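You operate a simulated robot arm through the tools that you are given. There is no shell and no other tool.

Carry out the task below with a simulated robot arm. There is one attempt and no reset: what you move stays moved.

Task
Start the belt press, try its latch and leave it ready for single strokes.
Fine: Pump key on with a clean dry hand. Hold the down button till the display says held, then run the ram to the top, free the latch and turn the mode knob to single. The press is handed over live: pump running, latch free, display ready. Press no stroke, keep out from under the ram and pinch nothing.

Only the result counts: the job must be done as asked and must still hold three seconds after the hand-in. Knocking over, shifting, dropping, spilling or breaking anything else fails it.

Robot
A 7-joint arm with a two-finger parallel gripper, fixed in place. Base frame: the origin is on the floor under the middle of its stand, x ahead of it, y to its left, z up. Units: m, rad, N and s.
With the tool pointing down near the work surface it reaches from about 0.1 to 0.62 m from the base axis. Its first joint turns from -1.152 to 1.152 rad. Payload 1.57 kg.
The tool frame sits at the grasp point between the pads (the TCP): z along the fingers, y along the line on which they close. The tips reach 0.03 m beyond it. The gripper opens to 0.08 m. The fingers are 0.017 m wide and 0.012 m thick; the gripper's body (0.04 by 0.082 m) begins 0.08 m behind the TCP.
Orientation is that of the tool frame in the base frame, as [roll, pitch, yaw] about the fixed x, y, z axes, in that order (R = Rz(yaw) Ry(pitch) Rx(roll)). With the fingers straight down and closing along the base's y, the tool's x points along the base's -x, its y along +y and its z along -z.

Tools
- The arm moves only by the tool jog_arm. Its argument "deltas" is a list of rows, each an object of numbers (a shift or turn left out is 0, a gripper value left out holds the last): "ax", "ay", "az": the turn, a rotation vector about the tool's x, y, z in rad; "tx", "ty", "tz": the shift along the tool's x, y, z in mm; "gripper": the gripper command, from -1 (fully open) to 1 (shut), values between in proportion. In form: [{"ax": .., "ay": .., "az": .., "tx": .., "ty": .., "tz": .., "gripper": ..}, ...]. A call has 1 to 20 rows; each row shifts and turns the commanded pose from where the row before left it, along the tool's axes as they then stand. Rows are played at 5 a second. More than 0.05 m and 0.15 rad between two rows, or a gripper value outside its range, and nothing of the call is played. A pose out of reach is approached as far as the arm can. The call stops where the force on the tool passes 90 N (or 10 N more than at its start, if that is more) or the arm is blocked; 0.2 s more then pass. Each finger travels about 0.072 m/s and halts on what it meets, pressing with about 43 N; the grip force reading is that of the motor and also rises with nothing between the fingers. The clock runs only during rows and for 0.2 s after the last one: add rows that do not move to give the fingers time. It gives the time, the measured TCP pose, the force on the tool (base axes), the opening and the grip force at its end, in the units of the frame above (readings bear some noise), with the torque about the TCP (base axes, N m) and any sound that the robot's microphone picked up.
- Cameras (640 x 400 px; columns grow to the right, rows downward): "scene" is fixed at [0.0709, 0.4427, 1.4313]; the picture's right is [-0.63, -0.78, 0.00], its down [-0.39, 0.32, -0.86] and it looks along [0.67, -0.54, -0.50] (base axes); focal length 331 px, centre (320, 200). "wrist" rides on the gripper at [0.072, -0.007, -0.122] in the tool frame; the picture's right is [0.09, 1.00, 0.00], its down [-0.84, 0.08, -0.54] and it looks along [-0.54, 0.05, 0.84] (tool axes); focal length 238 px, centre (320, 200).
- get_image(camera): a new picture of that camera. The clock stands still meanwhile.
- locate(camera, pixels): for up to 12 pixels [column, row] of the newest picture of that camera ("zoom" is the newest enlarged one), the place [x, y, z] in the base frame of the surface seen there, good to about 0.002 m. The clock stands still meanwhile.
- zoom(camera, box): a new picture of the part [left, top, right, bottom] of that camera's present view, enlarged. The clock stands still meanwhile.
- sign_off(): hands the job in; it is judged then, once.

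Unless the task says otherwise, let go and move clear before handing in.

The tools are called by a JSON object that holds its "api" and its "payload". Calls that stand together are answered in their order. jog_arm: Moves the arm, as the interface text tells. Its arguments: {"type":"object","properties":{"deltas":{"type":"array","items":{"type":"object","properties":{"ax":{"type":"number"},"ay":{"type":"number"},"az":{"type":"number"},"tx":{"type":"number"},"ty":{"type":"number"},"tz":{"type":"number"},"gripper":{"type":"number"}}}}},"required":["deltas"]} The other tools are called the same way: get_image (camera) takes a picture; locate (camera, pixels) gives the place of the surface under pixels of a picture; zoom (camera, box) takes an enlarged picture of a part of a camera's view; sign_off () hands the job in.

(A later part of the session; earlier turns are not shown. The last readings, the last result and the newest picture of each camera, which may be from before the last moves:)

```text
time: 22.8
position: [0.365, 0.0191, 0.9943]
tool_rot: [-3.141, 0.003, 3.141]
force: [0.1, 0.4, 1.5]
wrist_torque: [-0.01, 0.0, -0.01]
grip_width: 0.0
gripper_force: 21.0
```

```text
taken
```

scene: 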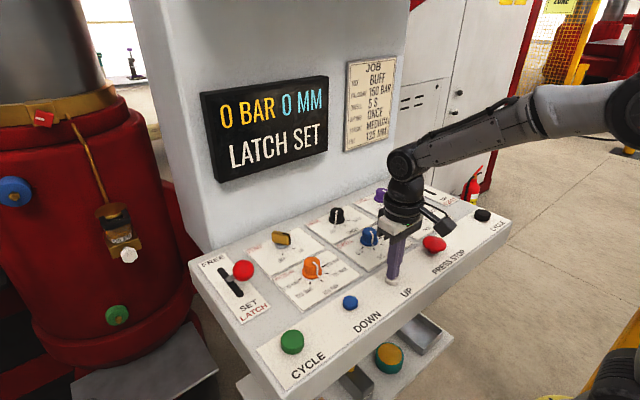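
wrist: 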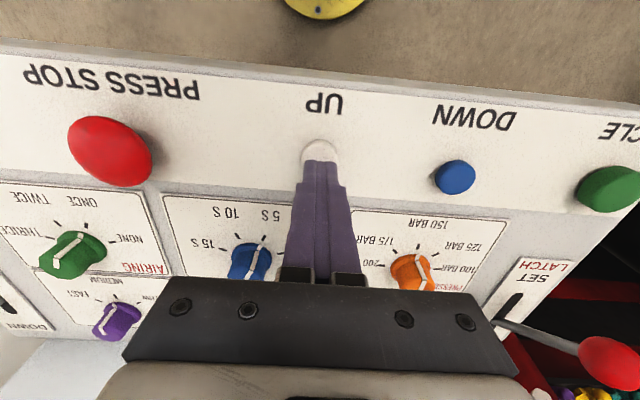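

"LATCH SET" came back while UP is still held, which suggests the ram is at the top. I'll hold a little longer to be sure before lifting off.

{"api": "jog_arm", "payload": {"deltas": [{}, {}, {}, {}, {}]}}

{"api": "zoom", "payload": {"camera": "scene", "box": [190, 60, 350, 190]}}

{"api": "jog_arm", "payload": {"deltas": [{"tz": -8}, {"tz": -25}, {"tz": -30}, {"tz": -30}, {"tz": -20}, {}]}}

{"api": "get_image", "payload": {"camera": "scene"}}

{"api": "get_image", "payload": {"camera": "wrist"}}

```text
time: 24.0
position: [0.3647, 0.0209, 0.9939]
tool_rot: [-3.14, 0.003, -3.14]
force: [0.7, 0.1, 2.1]
wrist_torque: [0.02, 0.0, -0.02]
grip_width: 0.0001
gripper_force: 21.2
```

```text
3.08 times, centred on (270, 125) of scene
```

zoom: 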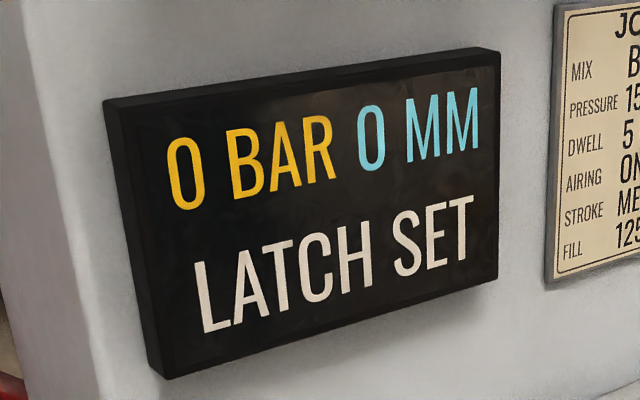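

```text
time: 25.4
position: [0.3637, 0.0212, 1.1072]
tool_rot: [-3.141, 0.003, 3.14]
force: [-0.7, 0.9, 0.2]
wrist_torque: [0.03, 0.02, 0.04]
grip_width: 0.0001
gripper_force: 21.1
```

```text
taken
```

scene: 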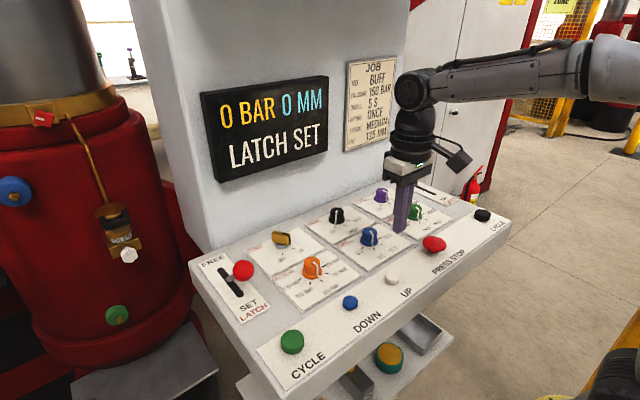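

```text
taken
```

wrist: 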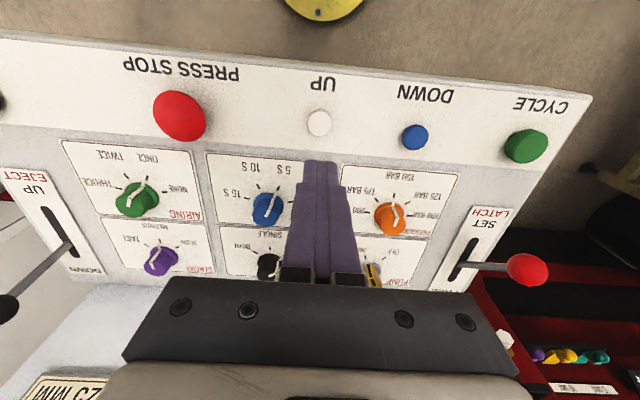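

The ram is at the top ("LATCH SET" with UP held, 0 MM), and the arm is clear. Next I'll measure the latch lever and the machine to its left before planning the push.

{"api": "zoom", "payload": {"camera": "wrist", "box": [430, 190, 570, 300]}}

{"api": "locate", "payload": {"camera": "zoom", "pixels": [[450, 360], [380, 350], [320, 343], [250, 340], [200, 340], [175, 335], [225, 230], [120, 385], [445, 320], [445, 400], [395, 360], [510, 365]]}}

{"api": "locate", "payload": {"camera": "scene", "pixels": [[60, 40], [60, 150], [130, 130], [160, 250], [125, 255], [20, 190], [70, 380], [120, 380], [180, 360], [40, 120], [100, 160], [115, 315]]}}

```text
3.64 times, centred on (500, 245) of wrist
```

zoom: 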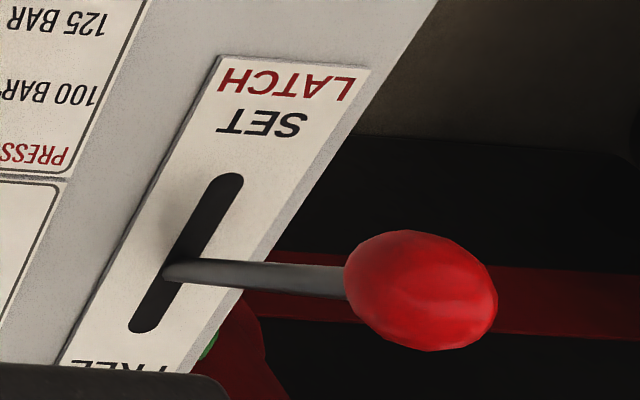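

```text
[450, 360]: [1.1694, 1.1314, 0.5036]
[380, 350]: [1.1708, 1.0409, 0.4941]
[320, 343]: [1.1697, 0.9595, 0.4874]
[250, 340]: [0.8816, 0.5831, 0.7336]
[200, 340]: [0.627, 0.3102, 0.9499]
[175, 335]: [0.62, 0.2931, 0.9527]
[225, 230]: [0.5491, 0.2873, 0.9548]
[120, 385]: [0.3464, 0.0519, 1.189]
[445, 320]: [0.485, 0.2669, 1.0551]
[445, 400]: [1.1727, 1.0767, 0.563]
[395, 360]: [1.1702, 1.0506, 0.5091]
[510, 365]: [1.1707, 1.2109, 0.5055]
```

```text
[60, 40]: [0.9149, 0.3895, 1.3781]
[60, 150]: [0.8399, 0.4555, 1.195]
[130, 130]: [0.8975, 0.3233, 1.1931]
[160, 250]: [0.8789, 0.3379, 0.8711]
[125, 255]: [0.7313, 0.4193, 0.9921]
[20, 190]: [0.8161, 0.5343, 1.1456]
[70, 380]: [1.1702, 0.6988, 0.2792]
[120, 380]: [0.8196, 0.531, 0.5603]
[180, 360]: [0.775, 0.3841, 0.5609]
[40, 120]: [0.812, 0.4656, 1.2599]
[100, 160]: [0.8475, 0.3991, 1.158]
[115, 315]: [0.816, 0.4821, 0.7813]
```

{"api": "locate", "payload": {"camera": "zoom", "pixels": [[420, 290], [410, 235], [425, 345], [350, 275], [492, 300], [180, 270], [230, 273], [280, 276], [335, 281], [236, 178], [140, 327], [200, 266]]}}

{"api": "zoom", "payload": {"camera": "scene", "box": [195, 245, 275, 325]}}

{"api": "locate", "payload": {"camera": "zoom", "pixels": [[385, 205], [330, 225], [300, 250]]}}

```text
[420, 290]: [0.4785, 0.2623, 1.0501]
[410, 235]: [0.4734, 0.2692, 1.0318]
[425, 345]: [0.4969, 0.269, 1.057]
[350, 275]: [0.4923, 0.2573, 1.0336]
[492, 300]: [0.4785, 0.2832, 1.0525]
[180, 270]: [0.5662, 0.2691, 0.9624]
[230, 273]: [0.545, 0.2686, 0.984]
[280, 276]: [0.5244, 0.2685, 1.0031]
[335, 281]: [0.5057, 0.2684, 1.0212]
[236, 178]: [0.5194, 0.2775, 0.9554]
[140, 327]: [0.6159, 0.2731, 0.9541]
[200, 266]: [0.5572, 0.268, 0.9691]
```

```text
5.00 times, centred on (235, 285) of scene
```

zoom: 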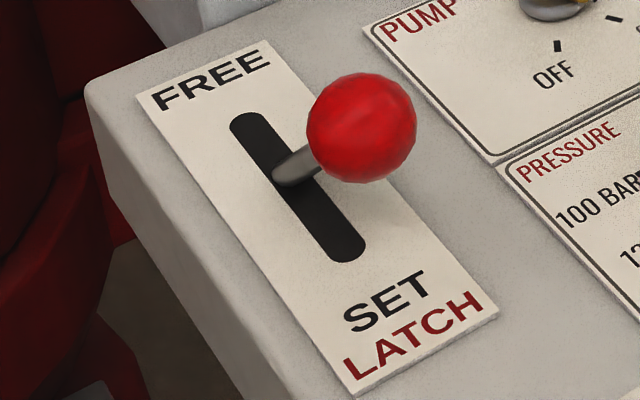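

```text
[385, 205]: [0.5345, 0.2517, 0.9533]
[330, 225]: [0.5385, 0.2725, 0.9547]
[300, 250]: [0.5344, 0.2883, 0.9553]
```

The lever shaft leans about 45° towards SET, with the ball centre near (0.487, 0.273, 1.039) and the pivot near (0.574, 0.955). I'll come to a tilted pre-grasp above the ball with the fingers open.

{"api": "jog_arm", "payload": {"deltas": [{"tz": -20}, {"ay": -0.1}, {"ay": -0.1}, {"ay": -0.1}, {"ay": -0.1}, {"ay": -0.1}, {"tx": -10.8, "ty": 36.0, "tz": 4.4}, {"tx": -10.8, "ty": 36.0, "tz": 4.4}, {"tx": -10.8, "ty": 36.0, "tz": 4.4}, {"tx": -10.8, "ty": 36.0, "tz": 4.4}, {"tx": -10.8, "ty": 36.0, "tz": 4.4}, {"tx": -10.8, "ty": 36.0, "tz": 4.4}, {"tx": -10.8, "ty": 36.0, "tz": 4.4}, {"gripper": -0.6}, {}, {}]}}

{"api": "get_image", "payload": {"camera": "wrist"}}

{"api": "get_image", "payload": {"camera": "scene"}}

```text
time: 28.8
position: [0.4455, 0.2726, 1.1357]
tool_rot: [-3.141, 0.5, -3.142]
force: [0.3, 0.2, -0.4]
wrist_torque: [0.01, 0.0, 0.01]
grip_width: 0.0639
gripper_force: 0.0
```

```text
taken
```

wrist: 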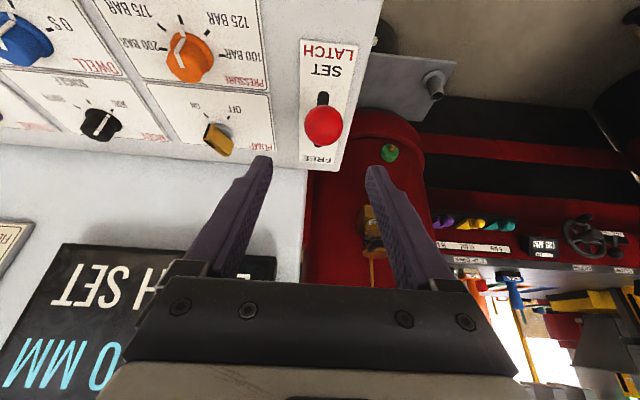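

```text
taken
```

scene: 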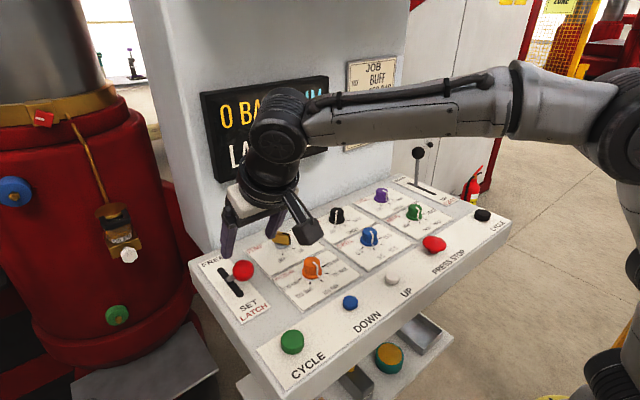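

The red ball at (323,127) lies midway between the open fingers. I'll refine its centre from this view.

{"api": "zoom", "payload": {"camera": "wrist", "box": [280, 80, 370, 170]}}

{"api": "locate", "payload": {"camera": "wrist", "pixels": [[323, 127], [308, 127], [339, 127], [323, 112], [323, 143], [323, 100]]}}

```text
4.44 times, centred on (325, 125) of wrist
```

zoom: 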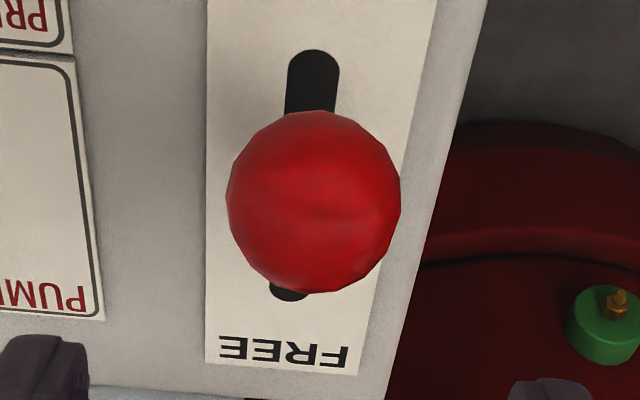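

```text
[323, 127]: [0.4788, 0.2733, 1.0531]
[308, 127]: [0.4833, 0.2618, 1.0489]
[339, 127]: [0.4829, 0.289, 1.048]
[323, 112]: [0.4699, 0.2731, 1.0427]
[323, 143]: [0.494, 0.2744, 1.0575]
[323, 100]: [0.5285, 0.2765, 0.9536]
```

The ball centre refines to about (0.490, 0.274, 1.040), radius about 19 mm. I'll advance so the ball sits between the fingertips.

{"api": "jog_arm", "payload": {"deltas": [{"tx": 6.8, "ty": 1.4}, {"tz": 25}, {"tz": 25}, {"tz": 20}, {"tz": 17.3}, {}]}}

{"api": "get_image", "payload": {"camera": "wrist"}}

{"api": "zoom", "payload": {"camera": "scene", "box": [180, 180, 320, 320]}}

```text
time: 30.2
position: [0.4806, 0.274, 1.0556]
tool_rot: [-3.14, 0.5, 3.141]
force: [0.1, 0.6, 0.6]
wrist_torque: [-0.01, 0.02, -0.01]
grip_width: 0.0642
gripper_force: 0.1
```

```text
taken
```

wrist: 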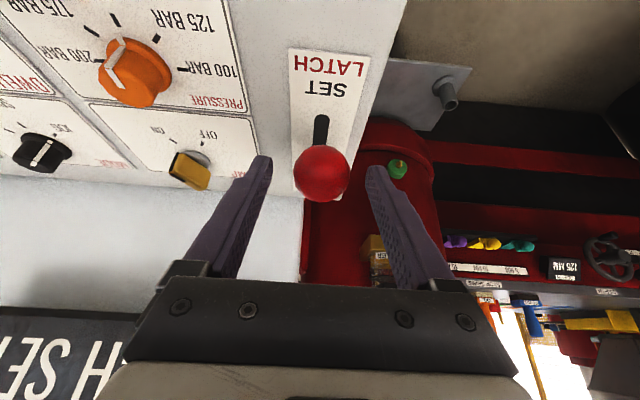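

```text
2.86 times, centred on (250, 250) of scene
```

zoom: 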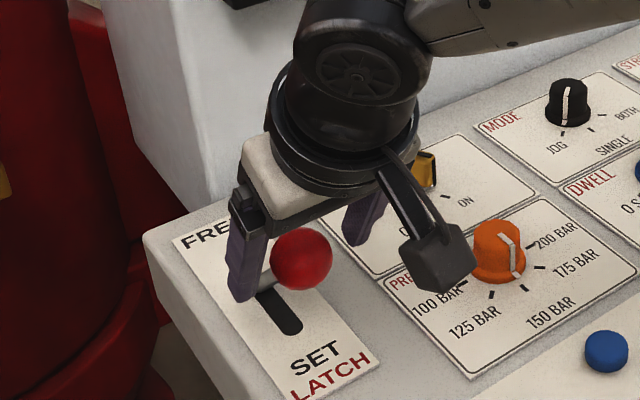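

The ball is between the fingertips in both views. I'll close on it gently.

{"api": "jog_arm", "payload": {"deltas": [{"gripper": -0.2}, {"gripper": 0.2}, {"gripper": 0.4}, {}, {}]}}

{"api": "get_image", "payload": {"camera": "wrist"}}

{"api": "zoom", "payload": {"camera": "scene", "box": [180, 180, 320, 320]}}

```text
time: 31.4
position: [0.4811, 0.2739, 1.0568]
tool_rot: [3.141, 0.502, -3.14]
force: [2.2, 7.1, -3.0]
wrist_torque: [0.14, -0.08, 0.04]
grip_width: 0.0371
gripper_force: 43.5
```

```text
taken
```

wrist: 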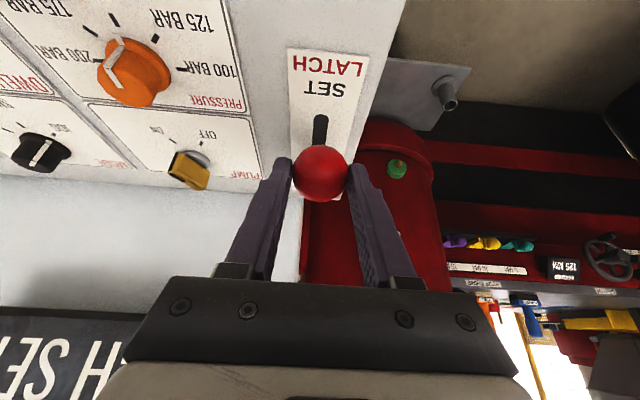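

```text
2.86 times, centred on (250, 250) of scene
```

zoom: 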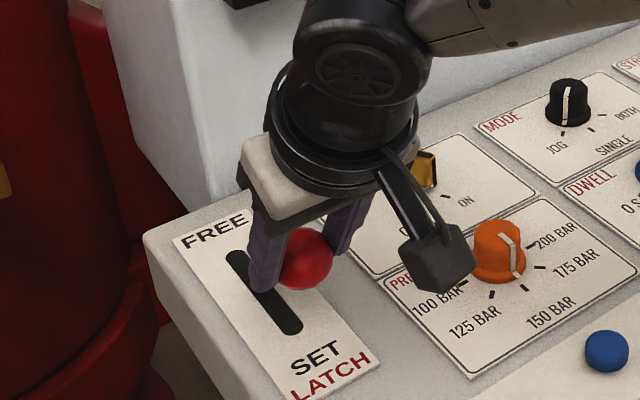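

The ball is held (37 mm, 43.5 N). I'll swing the lever along its arc towards FREE in small portions and check forces after each.

{"api": "jog_arm", "payload": {"deltas": [{"tx": -16.4, "tz": -3.3}, {"tx": -16.1, "tz": -1.0}, {"tx": -16.2, "tz": 1.3}]}}

{"api": "get_image", "payload": {"camera": "wrist"}}

{"api": "get_image", "payload": {"camera": "scene"}}

```text
time: 32.2
position: [0.5226, 0.2755, 1.0845]
tool_rot: [3.14, 0.502, 3.141]
force: [-6.5, 9.6, 4.1]
wrist_torque: [0.2, 0.53, -0.04]
grip_width: 0.0372
gripper_force: 26.7
```

```text
taken
```

wrist: 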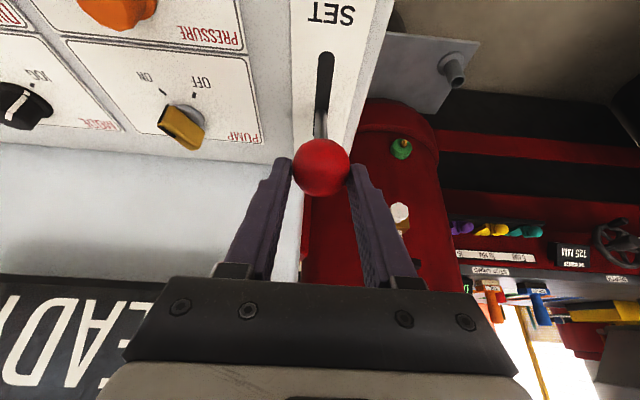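

```text
taken
```

scene: 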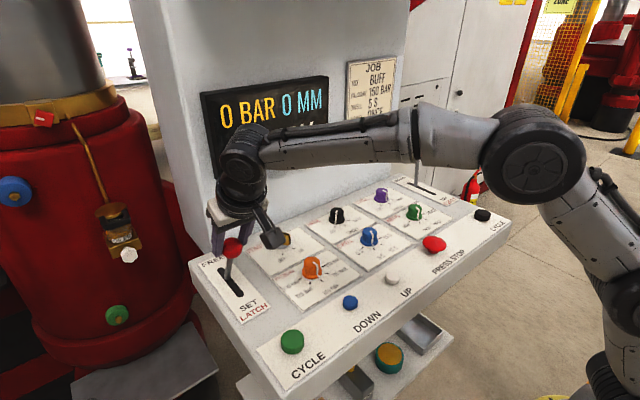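

Forces are small (about 12 N) and the upside-down display already ends in "EADY". The lever isn't fully over yet, so I'll continue along the arc past upright.

{"api": "jog_arm", "payload": {"deltas": [{"tx": -15.8, "tz": 3.5}, {"tx": -15.1, "tz": 5.7}, {"tx": -14.2, "tz": 7.8}]}}

{"api": "get_image", "payload": {"camera": "wrist"}}

{"api": "get_image", "payload": {"camera": "scene"}}

```text
time: 33.0
position: [0.5711, 0.2747, 1.0939]
tool_rot: [3.136, 0.508, 3.14]
force: [-9.6, 11.5, 15.2]
wrist_torque: [0.19, 1.16, -0.08]
grip_width: 0.0368
gripper_force: 43.0
```

```text
taken
```

wrist: 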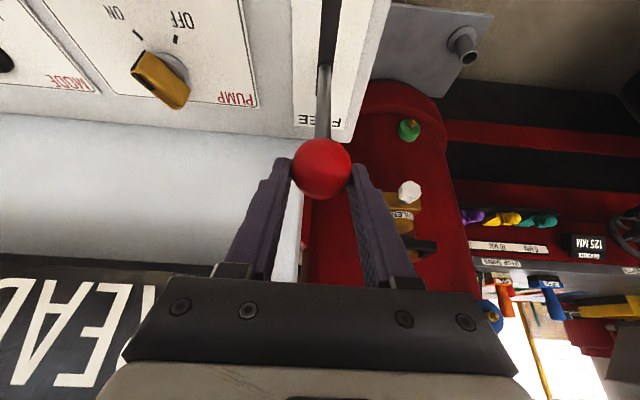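

```text
taken
```

scene: 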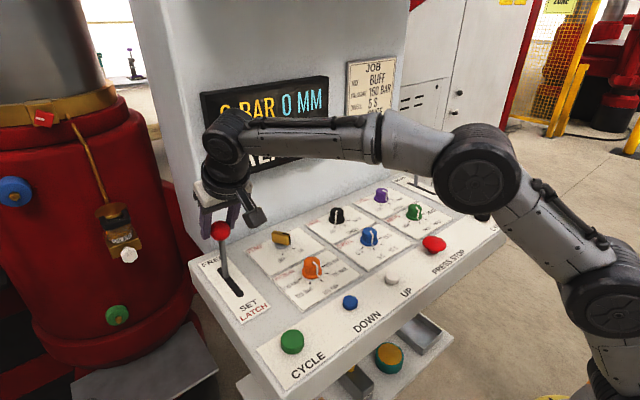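

The lever is upright and the readings fit a slightly longer arc: pivot about (0.579, 0.952), radius about 0.126 m. I'll correct for that and carry on towards FREE.

{"api": "jog_arm", "payload": {"deltas": [{"tx": -17.2, "ty": 1.0, "tz": 4.7}, {"tx": -13.3, "tz": 11.5}, {"tx": -11.6, "tz": 13.2}]}}

{"api": "get_image", "payload": {"camera": "wrist"}}

{"api": "get_image", "payload": {"camera": "scene"}}

```text
time: 33.8
position: [0.622, 0.2722, 1.0795]
tool_rot: [-3.133, 0.499, -3.141]
force: [0.1, 0.3, 0.7]
wrist_torque: [-0.04, 0.02, -0.04]
grip_width: 0.0242
gripper_force: 0.5
```

```text
taken
```

wrist: 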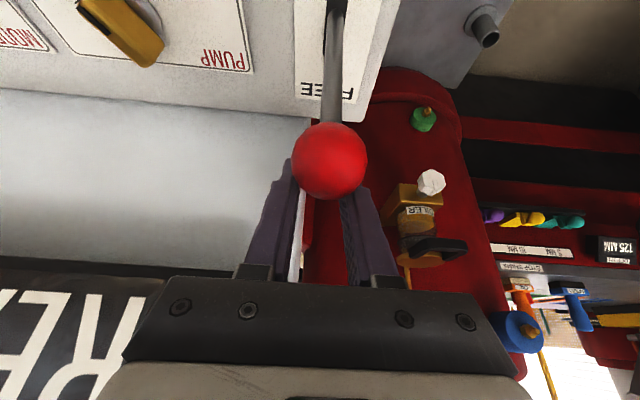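

```text
taken
```

scene: 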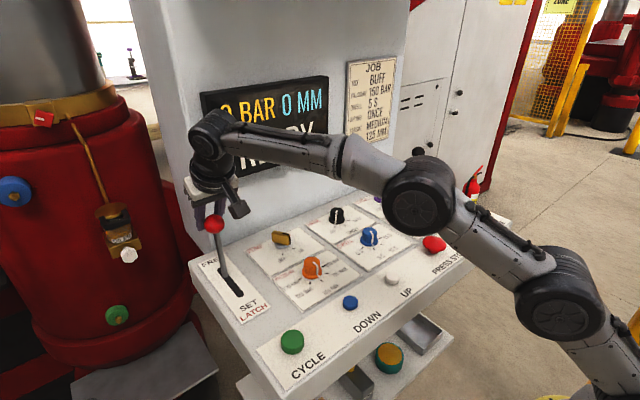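

The fingers slipped off the ball (opening 24 mm, no load). The lever is standing near upright, and the display reads "READY". I'll locate the lever to see where it rests before moving.

{"api": "zoom", "payload": {"camera": "scene", "box": [180, 190, 280, 310]}}

{"api": "locate", "payload": {"camera": "wrist", "pixels": [[330, 160], [330, 115], [331, 90], [332, 60], [333, 40], [334, 20], [336, 5]]}}

{"api": "locate", "payload": {"camera": "scene", "pixels": [[214, 224], [218, 245], [222, 262], [226, 276], [240, 293], [200, 225], [235, 215]]}}

```text
3.33 times, centred on (230, 250) of scene
```

zoom: 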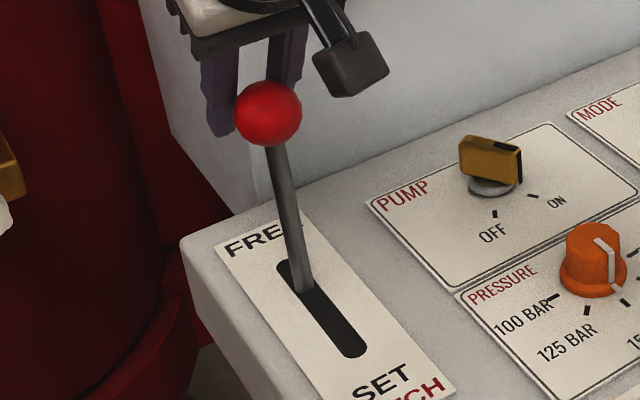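

```text
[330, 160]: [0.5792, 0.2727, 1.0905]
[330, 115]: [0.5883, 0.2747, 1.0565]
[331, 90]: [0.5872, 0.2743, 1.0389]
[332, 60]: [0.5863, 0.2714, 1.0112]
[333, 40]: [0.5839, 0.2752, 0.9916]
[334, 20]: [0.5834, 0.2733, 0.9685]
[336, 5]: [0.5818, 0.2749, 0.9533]
```

```text
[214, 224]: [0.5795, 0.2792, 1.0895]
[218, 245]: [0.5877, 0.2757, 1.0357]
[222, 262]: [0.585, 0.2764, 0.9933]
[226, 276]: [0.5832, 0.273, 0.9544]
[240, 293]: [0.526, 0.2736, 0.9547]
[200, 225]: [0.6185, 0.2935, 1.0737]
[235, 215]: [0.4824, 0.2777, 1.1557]
```

The shaft stands about 3–4° past upright, near the FREE end of the slot, and the ball centre is at about (0.594, 0.274, 1.079) behind the fingers. I'll open wide so the ball passes freely between them, then back out along the finger direction.

{"api": "jog_arm", "payload": {"deltas": [{"gripper": -0.4}, {"gripper": -1}, {}, {}]}}

{"api": "get_image", "payload": {"camera": "wrist"}}

{"api": "zoom", "payload": {"camera": "scene", "box": [170, 180, 290, 310]}}

```text
time: 34.8
position: [0.6217, 0.2761, 1.0841]
tool_rot: [-3.14, 0.501, -3.14]
force: [-0.4, -0.5, -0.4]
wrist_torque: [0.01, -0.02, -0.01]
grip_width: 0.0803
gripper_force: 0.1
```

```text
taken
```

wrist: 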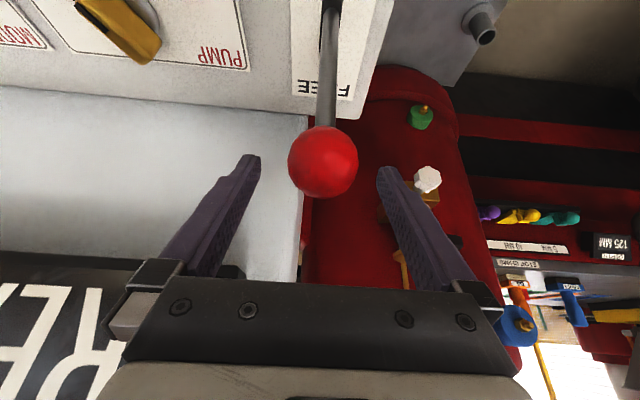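

```text
3.08 times, centred on (230, 245) of scene
```

zoom: 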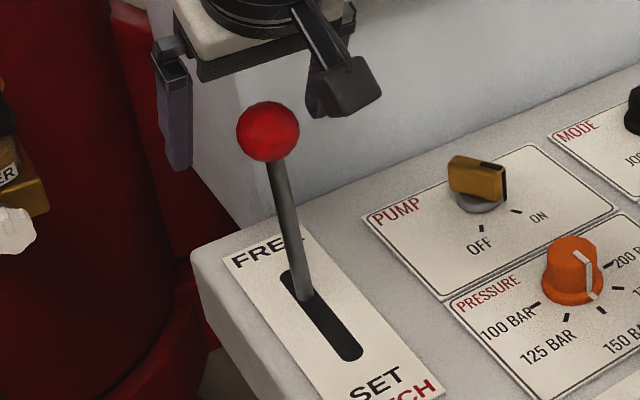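

The ball now sits free between the open fingers. I'll back out along the finger direction.

{"api": "jog_arm", "payload": {"deltas": [{"tz": -20}, {"tz": -25}, {"tz": -25}, {"tz": -25}, {"tz": -25}, {}]}}

{"api": "get_image", "payload": {"camera": "wrist"}}

{"api": "get_image", "payload": {"camera": "scene"}}

```text
time: 36.2
position: [0.5629, 0.2746, 1.1893]
tool_rot: [-3.139, 0.503, -3.141]
force: [-0.1, -1.0, -0.6]
wrist_torque: [0.03, -0.02, 0.01]
grip_width: 0.0799
gripper_force: 0.0
```

```text
taken
```

wrist: 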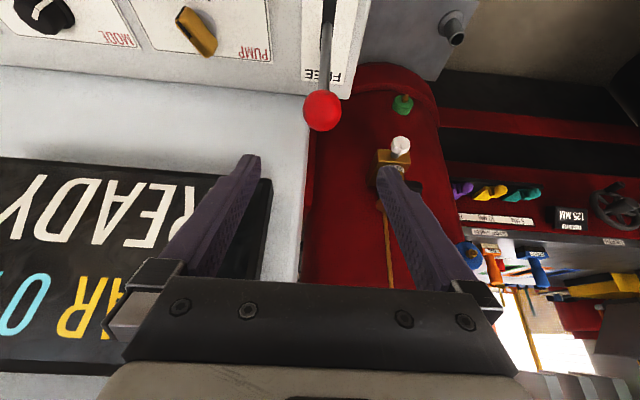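

```text
taken
```

scene: 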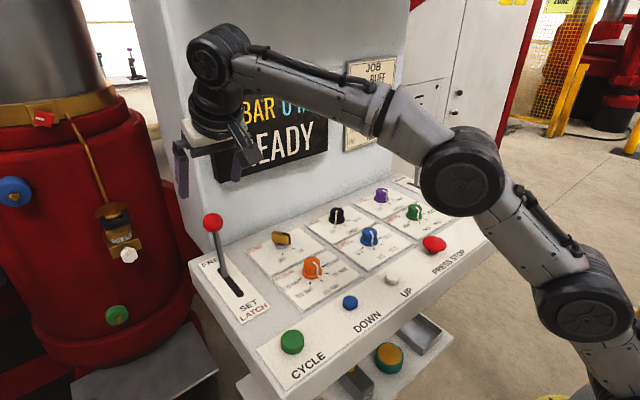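

The display reads "READY" and the lever stands free. I'll move the arm back and compare this lever with the untouched EJECT lever, to see whether it is right at its end stop.

{"api": "jog_arm", "payload": {"deltas": [{"tx": 27.7, "ty": -24, "tz": -17.4}, {"tx": 27.7, "ty": -24, "tz": -17.4}, {"tx": 27.7, "ty": -24, "tz": -17.4}, {"tx": 27.7, "ty": -24, "tz": -17.4}, {"tx": 27.7, "ty": -24, "tz": -17.4}, {}]}}

{"api": "get_image", "payload": {"camera": "scene"}}

{"api": "get_image", "payload": {"camera": "wrist"}}

```text
time: 37.6
position: [0.4001, 0.1533, 1.1961]
tool_rot: [-3.139, 0.502, -3.14]
force: [-0.4, 0.2, -0.2]
wrist_torque: [-0.03, 0.02, -0.01]
grip_width: 0.0802
gripper_force: 0.1
```

```text
taken
```

scene: 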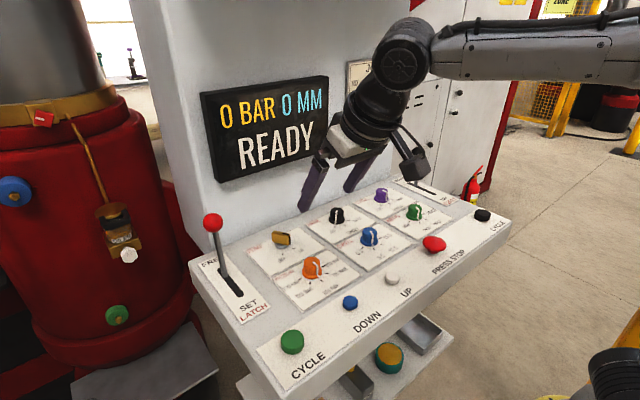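

```text
taken
```

wrist: 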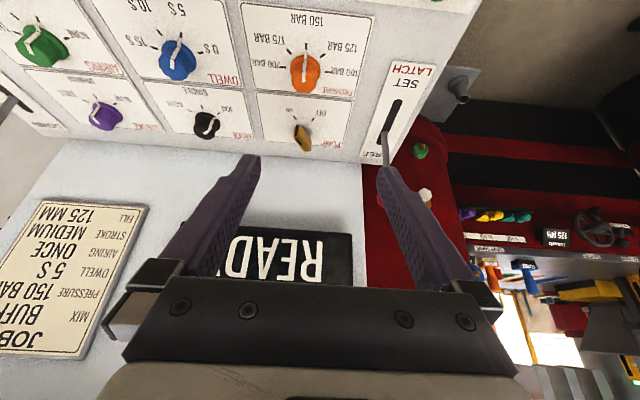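

{"api": "zoom", "payload": {"camera": "scene", "box": [185, 200, 265, 300]}}

{"api": "locate", "payload": {"camera": "zoom", "pixels": [[265, 190], [275, 230], [285, 270], [295, 310], [270, 88], [300, 320], [340, 360], [278, 290]]}}

```text
4.00 times, centred on (225, 250) of scene
```

zoom: 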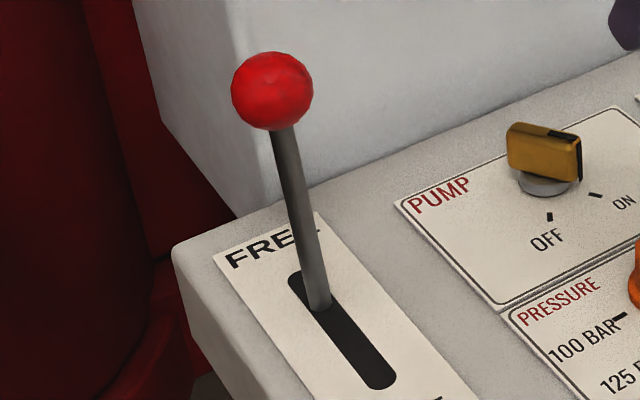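

```text
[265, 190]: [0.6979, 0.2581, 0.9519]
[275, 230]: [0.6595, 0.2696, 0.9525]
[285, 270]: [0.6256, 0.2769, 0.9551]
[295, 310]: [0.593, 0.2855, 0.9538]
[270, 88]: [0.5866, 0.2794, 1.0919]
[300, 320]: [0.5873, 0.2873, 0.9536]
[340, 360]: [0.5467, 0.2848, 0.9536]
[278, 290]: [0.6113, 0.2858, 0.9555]
```

{"api": "locate", "payload": {"camera": "zoom", "pixels": [[286, 145], [293, 180], [300, 215], [308, 250], [315, 285], [318, 300], [272, 90], [290, 278], [385, 380]]}}

{"api": "jog_arm", "payload": {"deltas": [{"tx": 10, "ty": 30, "tz": -5}, {"ty": 30}, {"ty": 20}, {}]}}

{"api": "get_image", "payload": {"camera": "scene"}}

{"api": "zoom", "payload": {"camera": "scene", "box": [385, 135, 465, 215]}}

```text
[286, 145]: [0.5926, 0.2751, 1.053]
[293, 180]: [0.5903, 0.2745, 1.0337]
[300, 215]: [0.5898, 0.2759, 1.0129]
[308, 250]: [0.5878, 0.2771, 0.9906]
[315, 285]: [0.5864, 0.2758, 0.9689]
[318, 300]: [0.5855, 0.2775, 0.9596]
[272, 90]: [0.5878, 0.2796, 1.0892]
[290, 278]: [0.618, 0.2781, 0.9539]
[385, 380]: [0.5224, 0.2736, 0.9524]
```

```text
time: 38.6
position: [0.3898, 0.2327, 1.1982]
tool_rot: [-3.14, 0.5, -3.141]
force: [-0.4, -0.3, 0.7]
wrist_torque: [0.0, 0.0, -0.01]
grip_width: 0.08
gripper_force: 0.0
```

```text
taken
```

scene: 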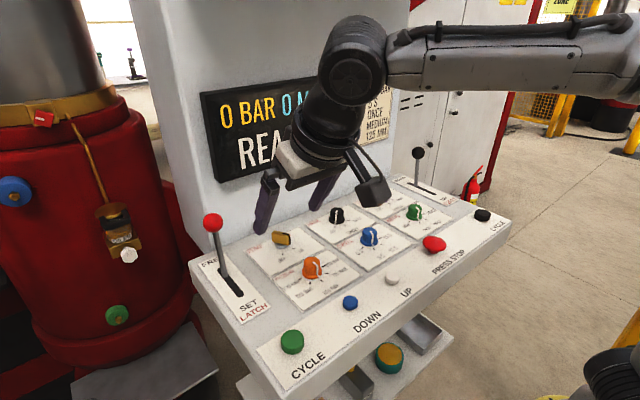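

```text
5.00 times, centred on (425, 175) of scene
```

zoom: 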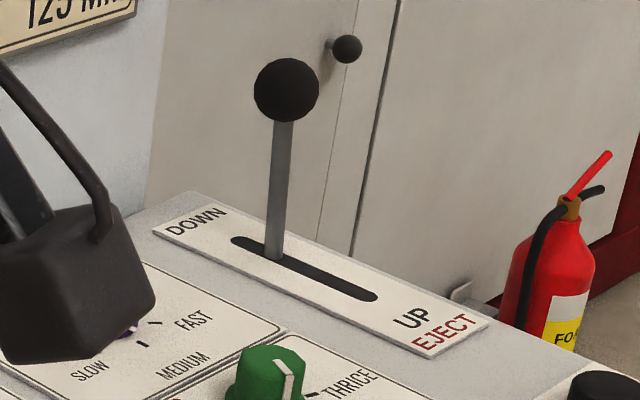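

{"api": "locate", "payload": {"camera": "zoom", "pixels": [[284, 130], [282, 160], [279, 190], [276, 220], [273, 250], [284, 90], [238, 240], [372, 297]]}}

```text
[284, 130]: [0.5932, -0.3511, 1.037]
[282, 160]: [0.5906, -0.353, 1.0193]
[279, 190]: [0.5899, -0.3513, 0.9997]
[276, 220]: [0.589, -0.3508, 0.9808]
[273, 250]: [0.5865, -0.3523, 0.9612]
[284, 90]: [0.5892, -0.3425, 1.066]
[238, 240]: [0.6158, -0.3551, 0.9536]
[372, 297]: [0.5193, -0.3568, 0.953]
```

The EJECT lever at its end stop has the same stance (about 5° past upright, same slot position), so the latch is at its FREE stop. Next is the mode knob; I'll measure its body and pointer.

{"api": "zoom", "payload": {"camera": "scene", "box": [315, 195, 365, 240]}}

{"api": "locate", "payload": {"camera": "zoom", "pixels": [[320, 110], [270, 130], [340, 110], [260, 200], [340, 200], [300, 250], [240, 200], [350, 220], [300, 150], [290, 190], [285, 240], [380, 270]]}}

```text
8.89 times, centred on (340, 218) of scene
```

zoom: 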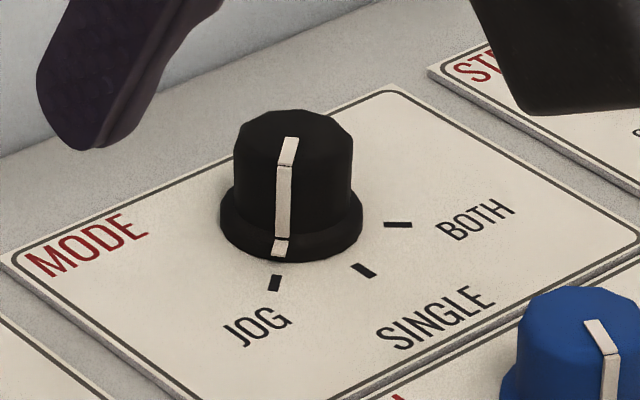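

```text
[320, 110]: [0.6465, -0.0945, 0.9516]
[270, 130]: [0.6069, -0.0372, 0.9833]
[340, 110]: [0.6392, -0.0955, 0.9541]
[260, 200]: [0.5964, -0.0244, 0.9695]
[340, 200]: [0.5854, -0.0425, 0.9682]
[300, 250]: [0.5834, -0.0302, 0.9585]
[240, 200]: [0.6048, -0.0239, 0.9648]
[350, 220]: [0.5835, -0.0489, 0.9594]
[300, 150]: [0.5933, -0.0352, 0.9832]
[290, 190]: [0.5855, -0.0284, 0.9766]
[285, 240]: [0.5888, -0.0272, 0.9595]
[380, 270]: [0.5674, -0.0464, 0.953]
```

The knob axis is near (0.599, −0.040), top z≈0.983. JOG to SINGLE is about 54° counter-clockwise. I'll go to a tilted pre-grasp above it with a starting yaw of −27°.

{"api": "jog_arm", "payload": {"deltas": [{"ax": 0.0452, "az": 0.0827, "gripper": -0.2}, {"ax": 0.0452, "az": 0.0827}, {"ax": 0.0452, "az": 0.0827}, {"ax": 0.0452, "az": 0.0827}, {"ax": 0.0452, "az": 0.0827}, {"tx": -16.5, "ty": -14.8, "tz": 25.2}, {"tx": -16.5, "ty": -14.8, "tz": 25.2}, {"tx": -16.5, "ty": -14.8, "tz": 25.2}, {"tx": -16.5, "ty": -14.8, "tz": 25.2}, {"tx": -16.5, "ty": -14.8, "tz": 25.2}, {"tx": -16.5, "ty": -14.8, "tz": 25.2}, {"tx": -16.5, "ty": -14.8, "tz": 25.2}, {"tx": -16.5, "ty": -14.8, "tz": 25.2}, {"tx": -16.5, "ty": -14.8, "tz": 25.2}, {}, {}]}}

{"api": "get_image", "payload": {"camera": "wrist"}}

{"api": "get_image", "payload": {"camera": "scene"}}

```text
time: 42.0
position: [0.5419, 0.0081, 1.0717]
tool_rot: [-3.142, 0.504, 2.672]
force: [0.3, 0.8, -0.3]
wrist_torque: [0.01, -0.02, -0.04]
grip_width: 0.0481
gripper_force: 0.1
```

```text
taken
```

wrist: 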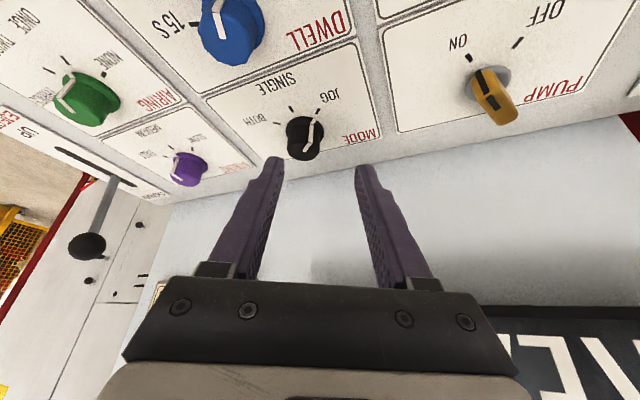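

```text
taken
```

scene: 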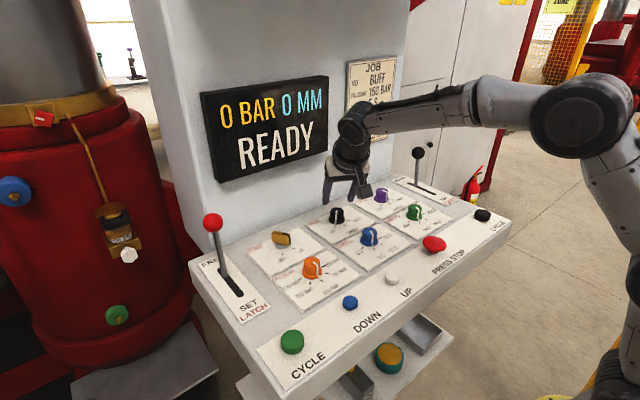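

{"api": "zoom", "payload": {"camera": "wrist", "box": [260, 90, 350, 180]}}

{"api": "locate", "payload": {"camera": "wrist", "pixels": [[318, 111], [291, 111], [277, 122], [305, 122], [310, 135], [306, 149], [291, 145], [318, 140], [288, 135], [323, 128], [300, 155], [295, 120]]}}

```text
4.44 times, centred on (305, 135) of wrist
```

zoom: 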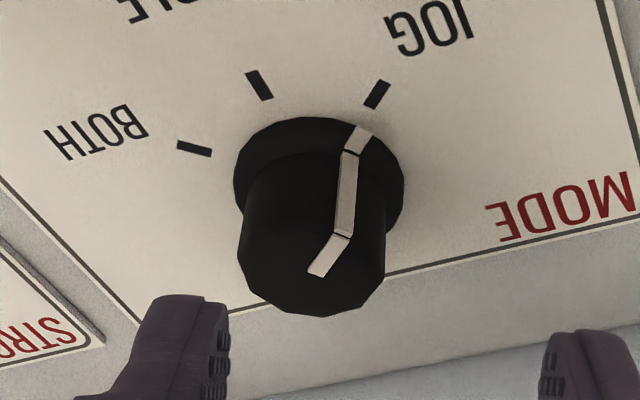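

```text
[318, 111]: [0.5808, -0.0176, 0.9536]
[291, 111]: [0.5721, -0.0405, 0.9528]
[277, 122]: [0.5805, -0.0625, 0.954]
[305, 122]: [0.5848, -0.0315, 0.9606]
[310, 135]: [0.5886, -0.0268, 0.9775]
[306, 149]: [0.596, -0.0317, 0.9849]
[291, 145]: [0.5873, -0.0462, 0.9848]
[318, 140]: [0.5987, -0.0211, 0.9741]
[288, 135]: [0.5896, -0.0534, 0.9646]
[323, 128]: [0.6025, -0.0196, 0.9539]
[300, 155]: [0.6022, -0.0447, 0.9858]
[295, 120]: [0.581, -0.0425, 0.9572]
```

The knob's ticks fit a centre at (0.598, −0.040), with JOG at +52.5° and SINGLE at about −2°. I'll line up laterally first, then go straight in along the fingers.

{"api": "jog_arm", "payload": {"deltas": [{"tx": -16.6, "ty": -17.3, "tz": 10}, {"tz": 17}, {}]}}

{"api": "get_image", "payload": {"camera": "wrist"}}

{"api": "zoom", "payload": {"camera": "scene", "box": [300, 130, 420, 240]}}

```text
time: 42.8
position: [0.559, -0.0212, 1.0568]
tool_rot: [3.141, 0.503, 2.672]
force: [-0.1, 0.3, 0.3]
wrist_torque: [0.04, -0.02, -0.03]
grip_width: 0.0479
gripper_force: 0.0
```

```text
taken
```

wrist: 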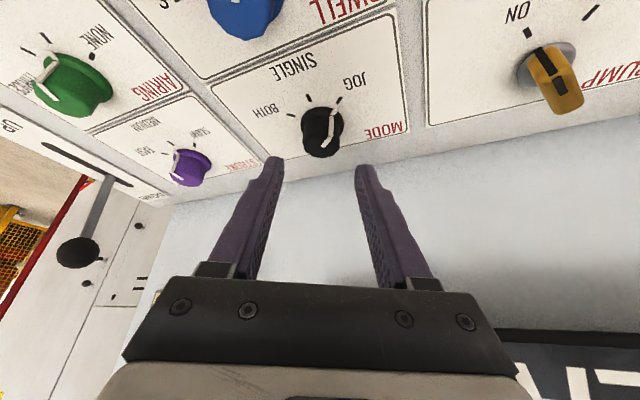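

```text
3.64 times, centred on (360, 185) of scene
```

zoom: 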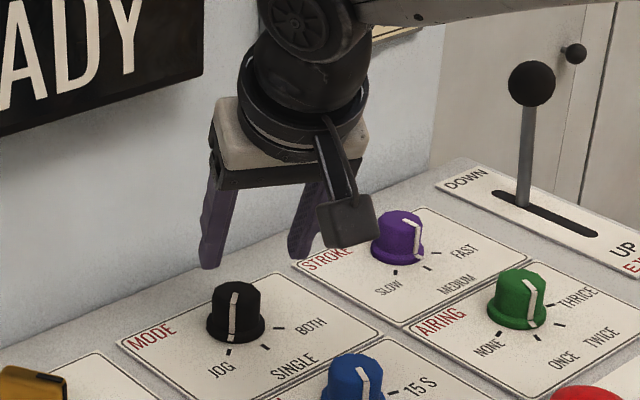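

The knob at (322,130) is centred between the fingers, as the key was. I'll go in 70 mm.

{"api": "jog_arm", "payload": {"deltas": [{"tz": 17}, {"tz": 17}, {"tz": 17}, {"tz": 11}, {"tz": 8}, {}]}}

{"api": "get_image", "payload": {"camera": "wrist"}}

{"api": "zoom", "payload": {"camera": "scene", "box": [300, 130, 420, 240]}}

```text
time: 44.2
position: [0.59, -0.0358, 0.9946]
tool_rot: [-3.141, 0.502, 2.671]
force: [0.2, -0.1, -1.0]
wrist_torque: [0.01, -0.01, 0.03]
grip_width: 0.0481
gripper_force: 0.1
```

```text
taken
```

wrist: 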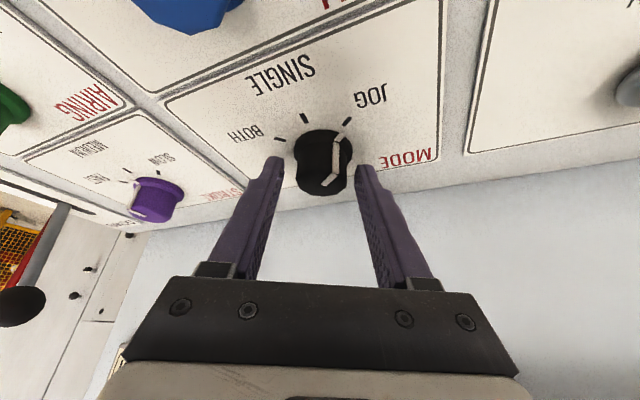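

```text
3.64 times, centred on (360, 185) of scene
```

zoom: 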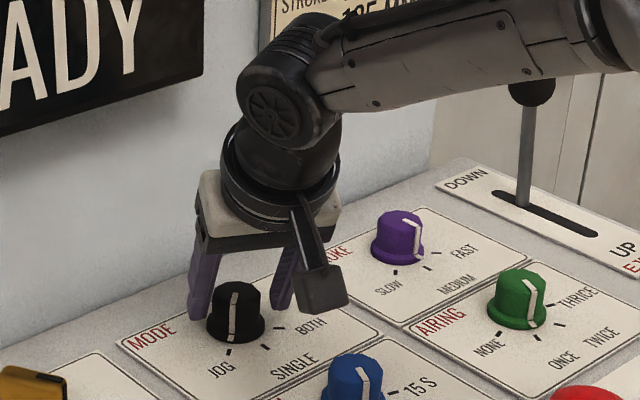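

The fingers straddle the knob with room on both sides. I'll close on it.

{"api": "jog_arm", "payload": {"deltas": [{"gripper": 0.1}, {"gripper": 0.5}, {"gripper": 0.9}, {}, {}]}}

{"api": "get_image", "payload": {"camera": "wrist"}}

```text
time: 45.4
position: [0.5896, -0.0352, 0.994]
tool_rot: [-3.141, 0.502, 2.672]
force: [6.7, 12.2, -2.4]
wrist_torque: [-0.03, -0.08, 0.14]
grip_width: 0.0346
gripper_force: 41.9
```

```text
taken
```

wrist: 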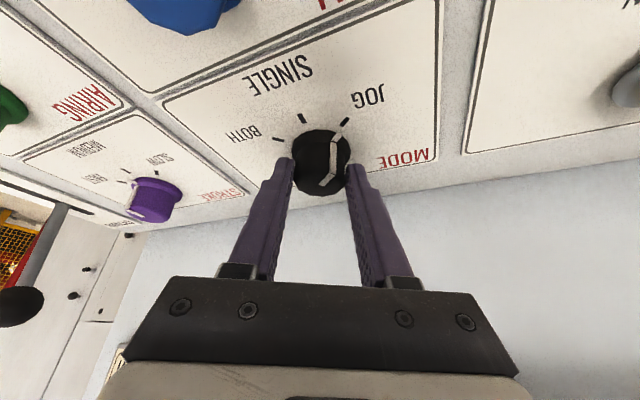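

The knob is gripped (34.6 mm, 42 N) with about 14 N sideways along the closing line. I'll shift 1.3 mm to relieve that and turn the first half counter-clockwise.

{"api": "jog_arm", "payload": {"deltas": [{"ty": 1.3}, {"ax": -0.0456, "az": -0.0835, "ty": -0.92}, {"ax": -0.0456, "az": -0.0835, "ty": -0.92}, {"ax": -0.0456, "az": -0.0835, "ty": -0.92}, {"ax": -0.0456, "az": -0.0835, "ty": -0.92}, {"ax": -0.0456, "az": -0.0835, "ty": -0.92}]}}

{"api": "get_image", "payload": {"camera": "wrist"}}

{"api": "get_image", "payload": {"camera": "scene"}}

```text
time: 46.8
position: [0.5886, -0.0406, 0.9947]
tool_rot: [-3.14, 0.503, -3.139]
force: [10.4, -7.8, -3.0]
wrist_torque: [0.6, 0.08, -0.07]
grip_width: 0.034
gripper_force: 42.1
```

```text
taken
```

wrist: 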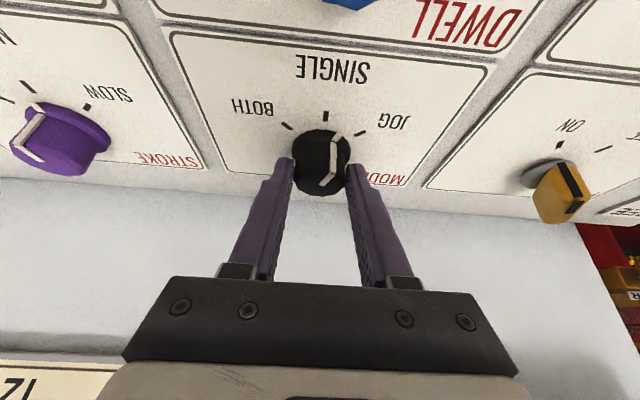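

```text
taken
```

scene: 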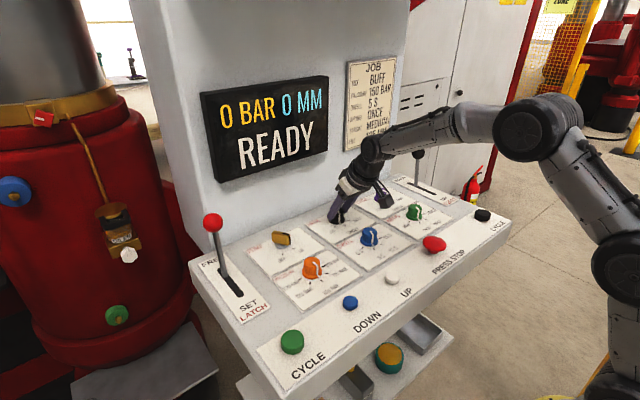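

The pointer turns with the hand and is now about halfway, and the display still reads READY. I'll turn the rest to SINGLE.

{"api": "jog_arm", "payload": {"deltas": [{"ax": -0.0456, "az": -0.0835, "ty": -1.2}, {"ax": -0.0456, "az": -0.0835, "ty": -1.1}, {"ax": -0.0456, "az": -0.0835, "ty": -0.92}, {"ax": -0.0456, "az": -0.0835, "ty": -0.92}, {"ax": -0.0456, "az": -0.0835, "ty": -0.92}, {}]}}

{"api": "get_image", "payload": {"camera": "wrist"}}

{"api": "get_image", "payload": {"camera": "scene"}}

{"api": "zoom", "payload": {"camera": "wrist", "box": [270, 90, 370, 200]}}

```text
time: 48.2
position: [0.5887, -0.0459, 0.9943]
tool_rot: [-3.135, 0.502, -2.66]
force: [10.3, -18.1, -3.6]
wrist_torque: [0.23, -0.14, -0.28]
grip_width: 0.0348
gripper_force: 41.9
```

```text
taken
```

wrist: 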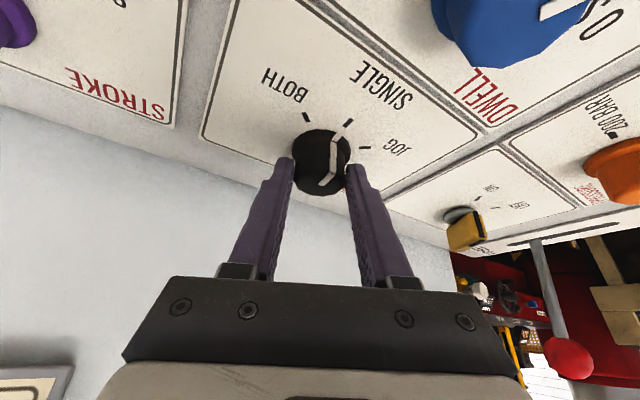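

```text
taken
```

scene: 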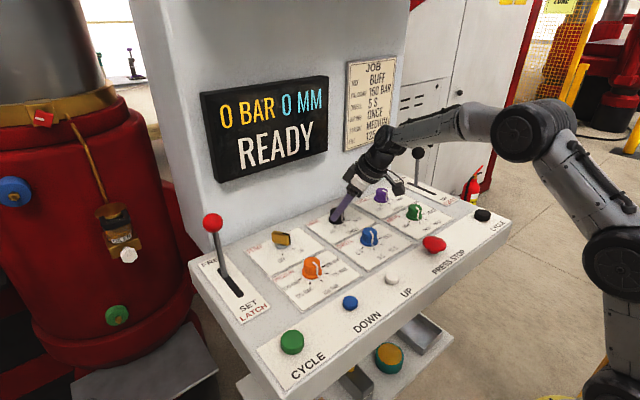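

```text
3.64 times, centred on (320, 145) of wrist
```

zoom: 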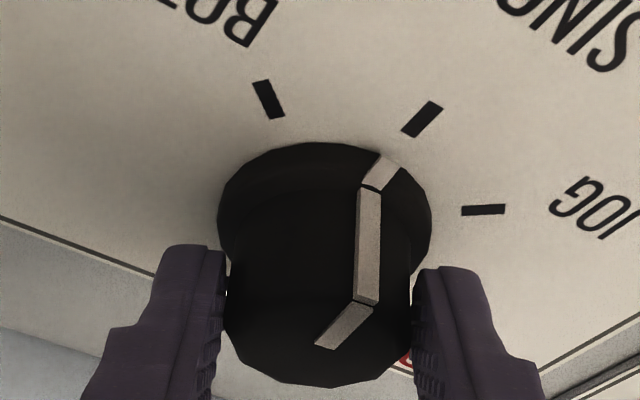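

The pointer (380,172 in the zoom) lines up with the SINGLE tick, just as it did with JOG before the turn, and the display reads READY. I'll relieve the side load, release, and back out along the fingers.

{"api": "jog_arm", "payload": {"deltas": [{"ty": -1.8}, {}, {"gripper": 0.2}, {"gripper": -0.2}, {}, {"tz": -15}, {"tz": -20}, {"tz": -25}, {"tz": -25}, {}]}}

{"api": "get_image", "payload": {"camera": "wrist"}}

{"api": "get_image", "payload": {"camera": "scene"}}

{"api": "zoom", "payload": {"camera": "scene", "box": [310, 190, 370, 240]}}

```text
time: 50.4
position: [0.5524, -0.0621, 1.0677]
tool_rot: [-3.14, 0.502, -2.66]
force: [-0.1, 0.3, 0.4]
wrist_torque: [-0.02, 0.01, 0.0]
grip_width: 0.0479
gripper_force: 0.0
```

```text
taken
```

wrist: 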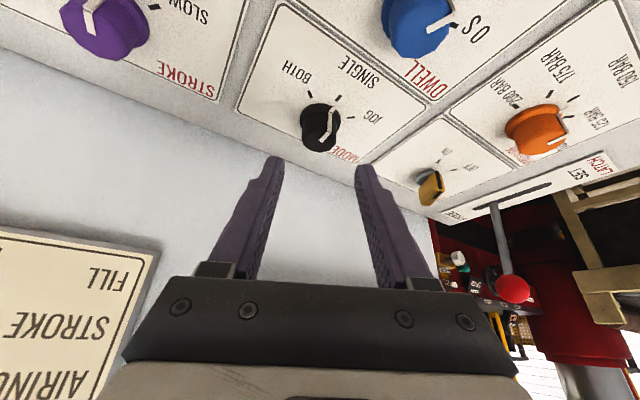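

```text
taken
```

scene: 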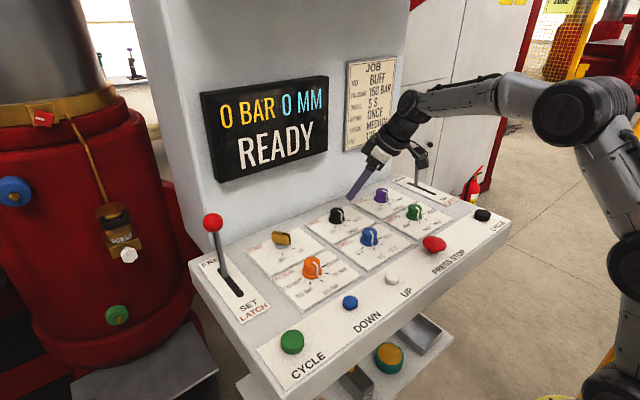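

```text
8.00 times, centred on (340, 215) of scene
```

zoom: 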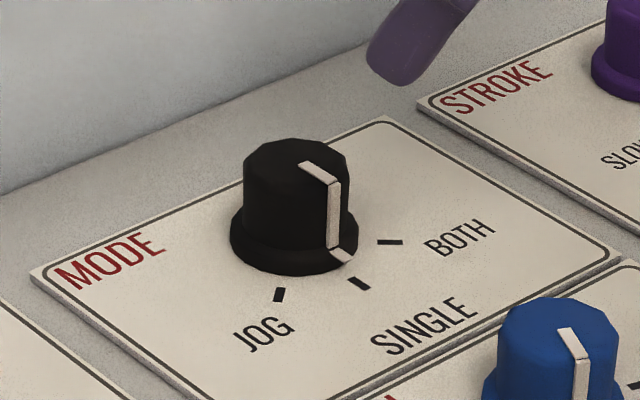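

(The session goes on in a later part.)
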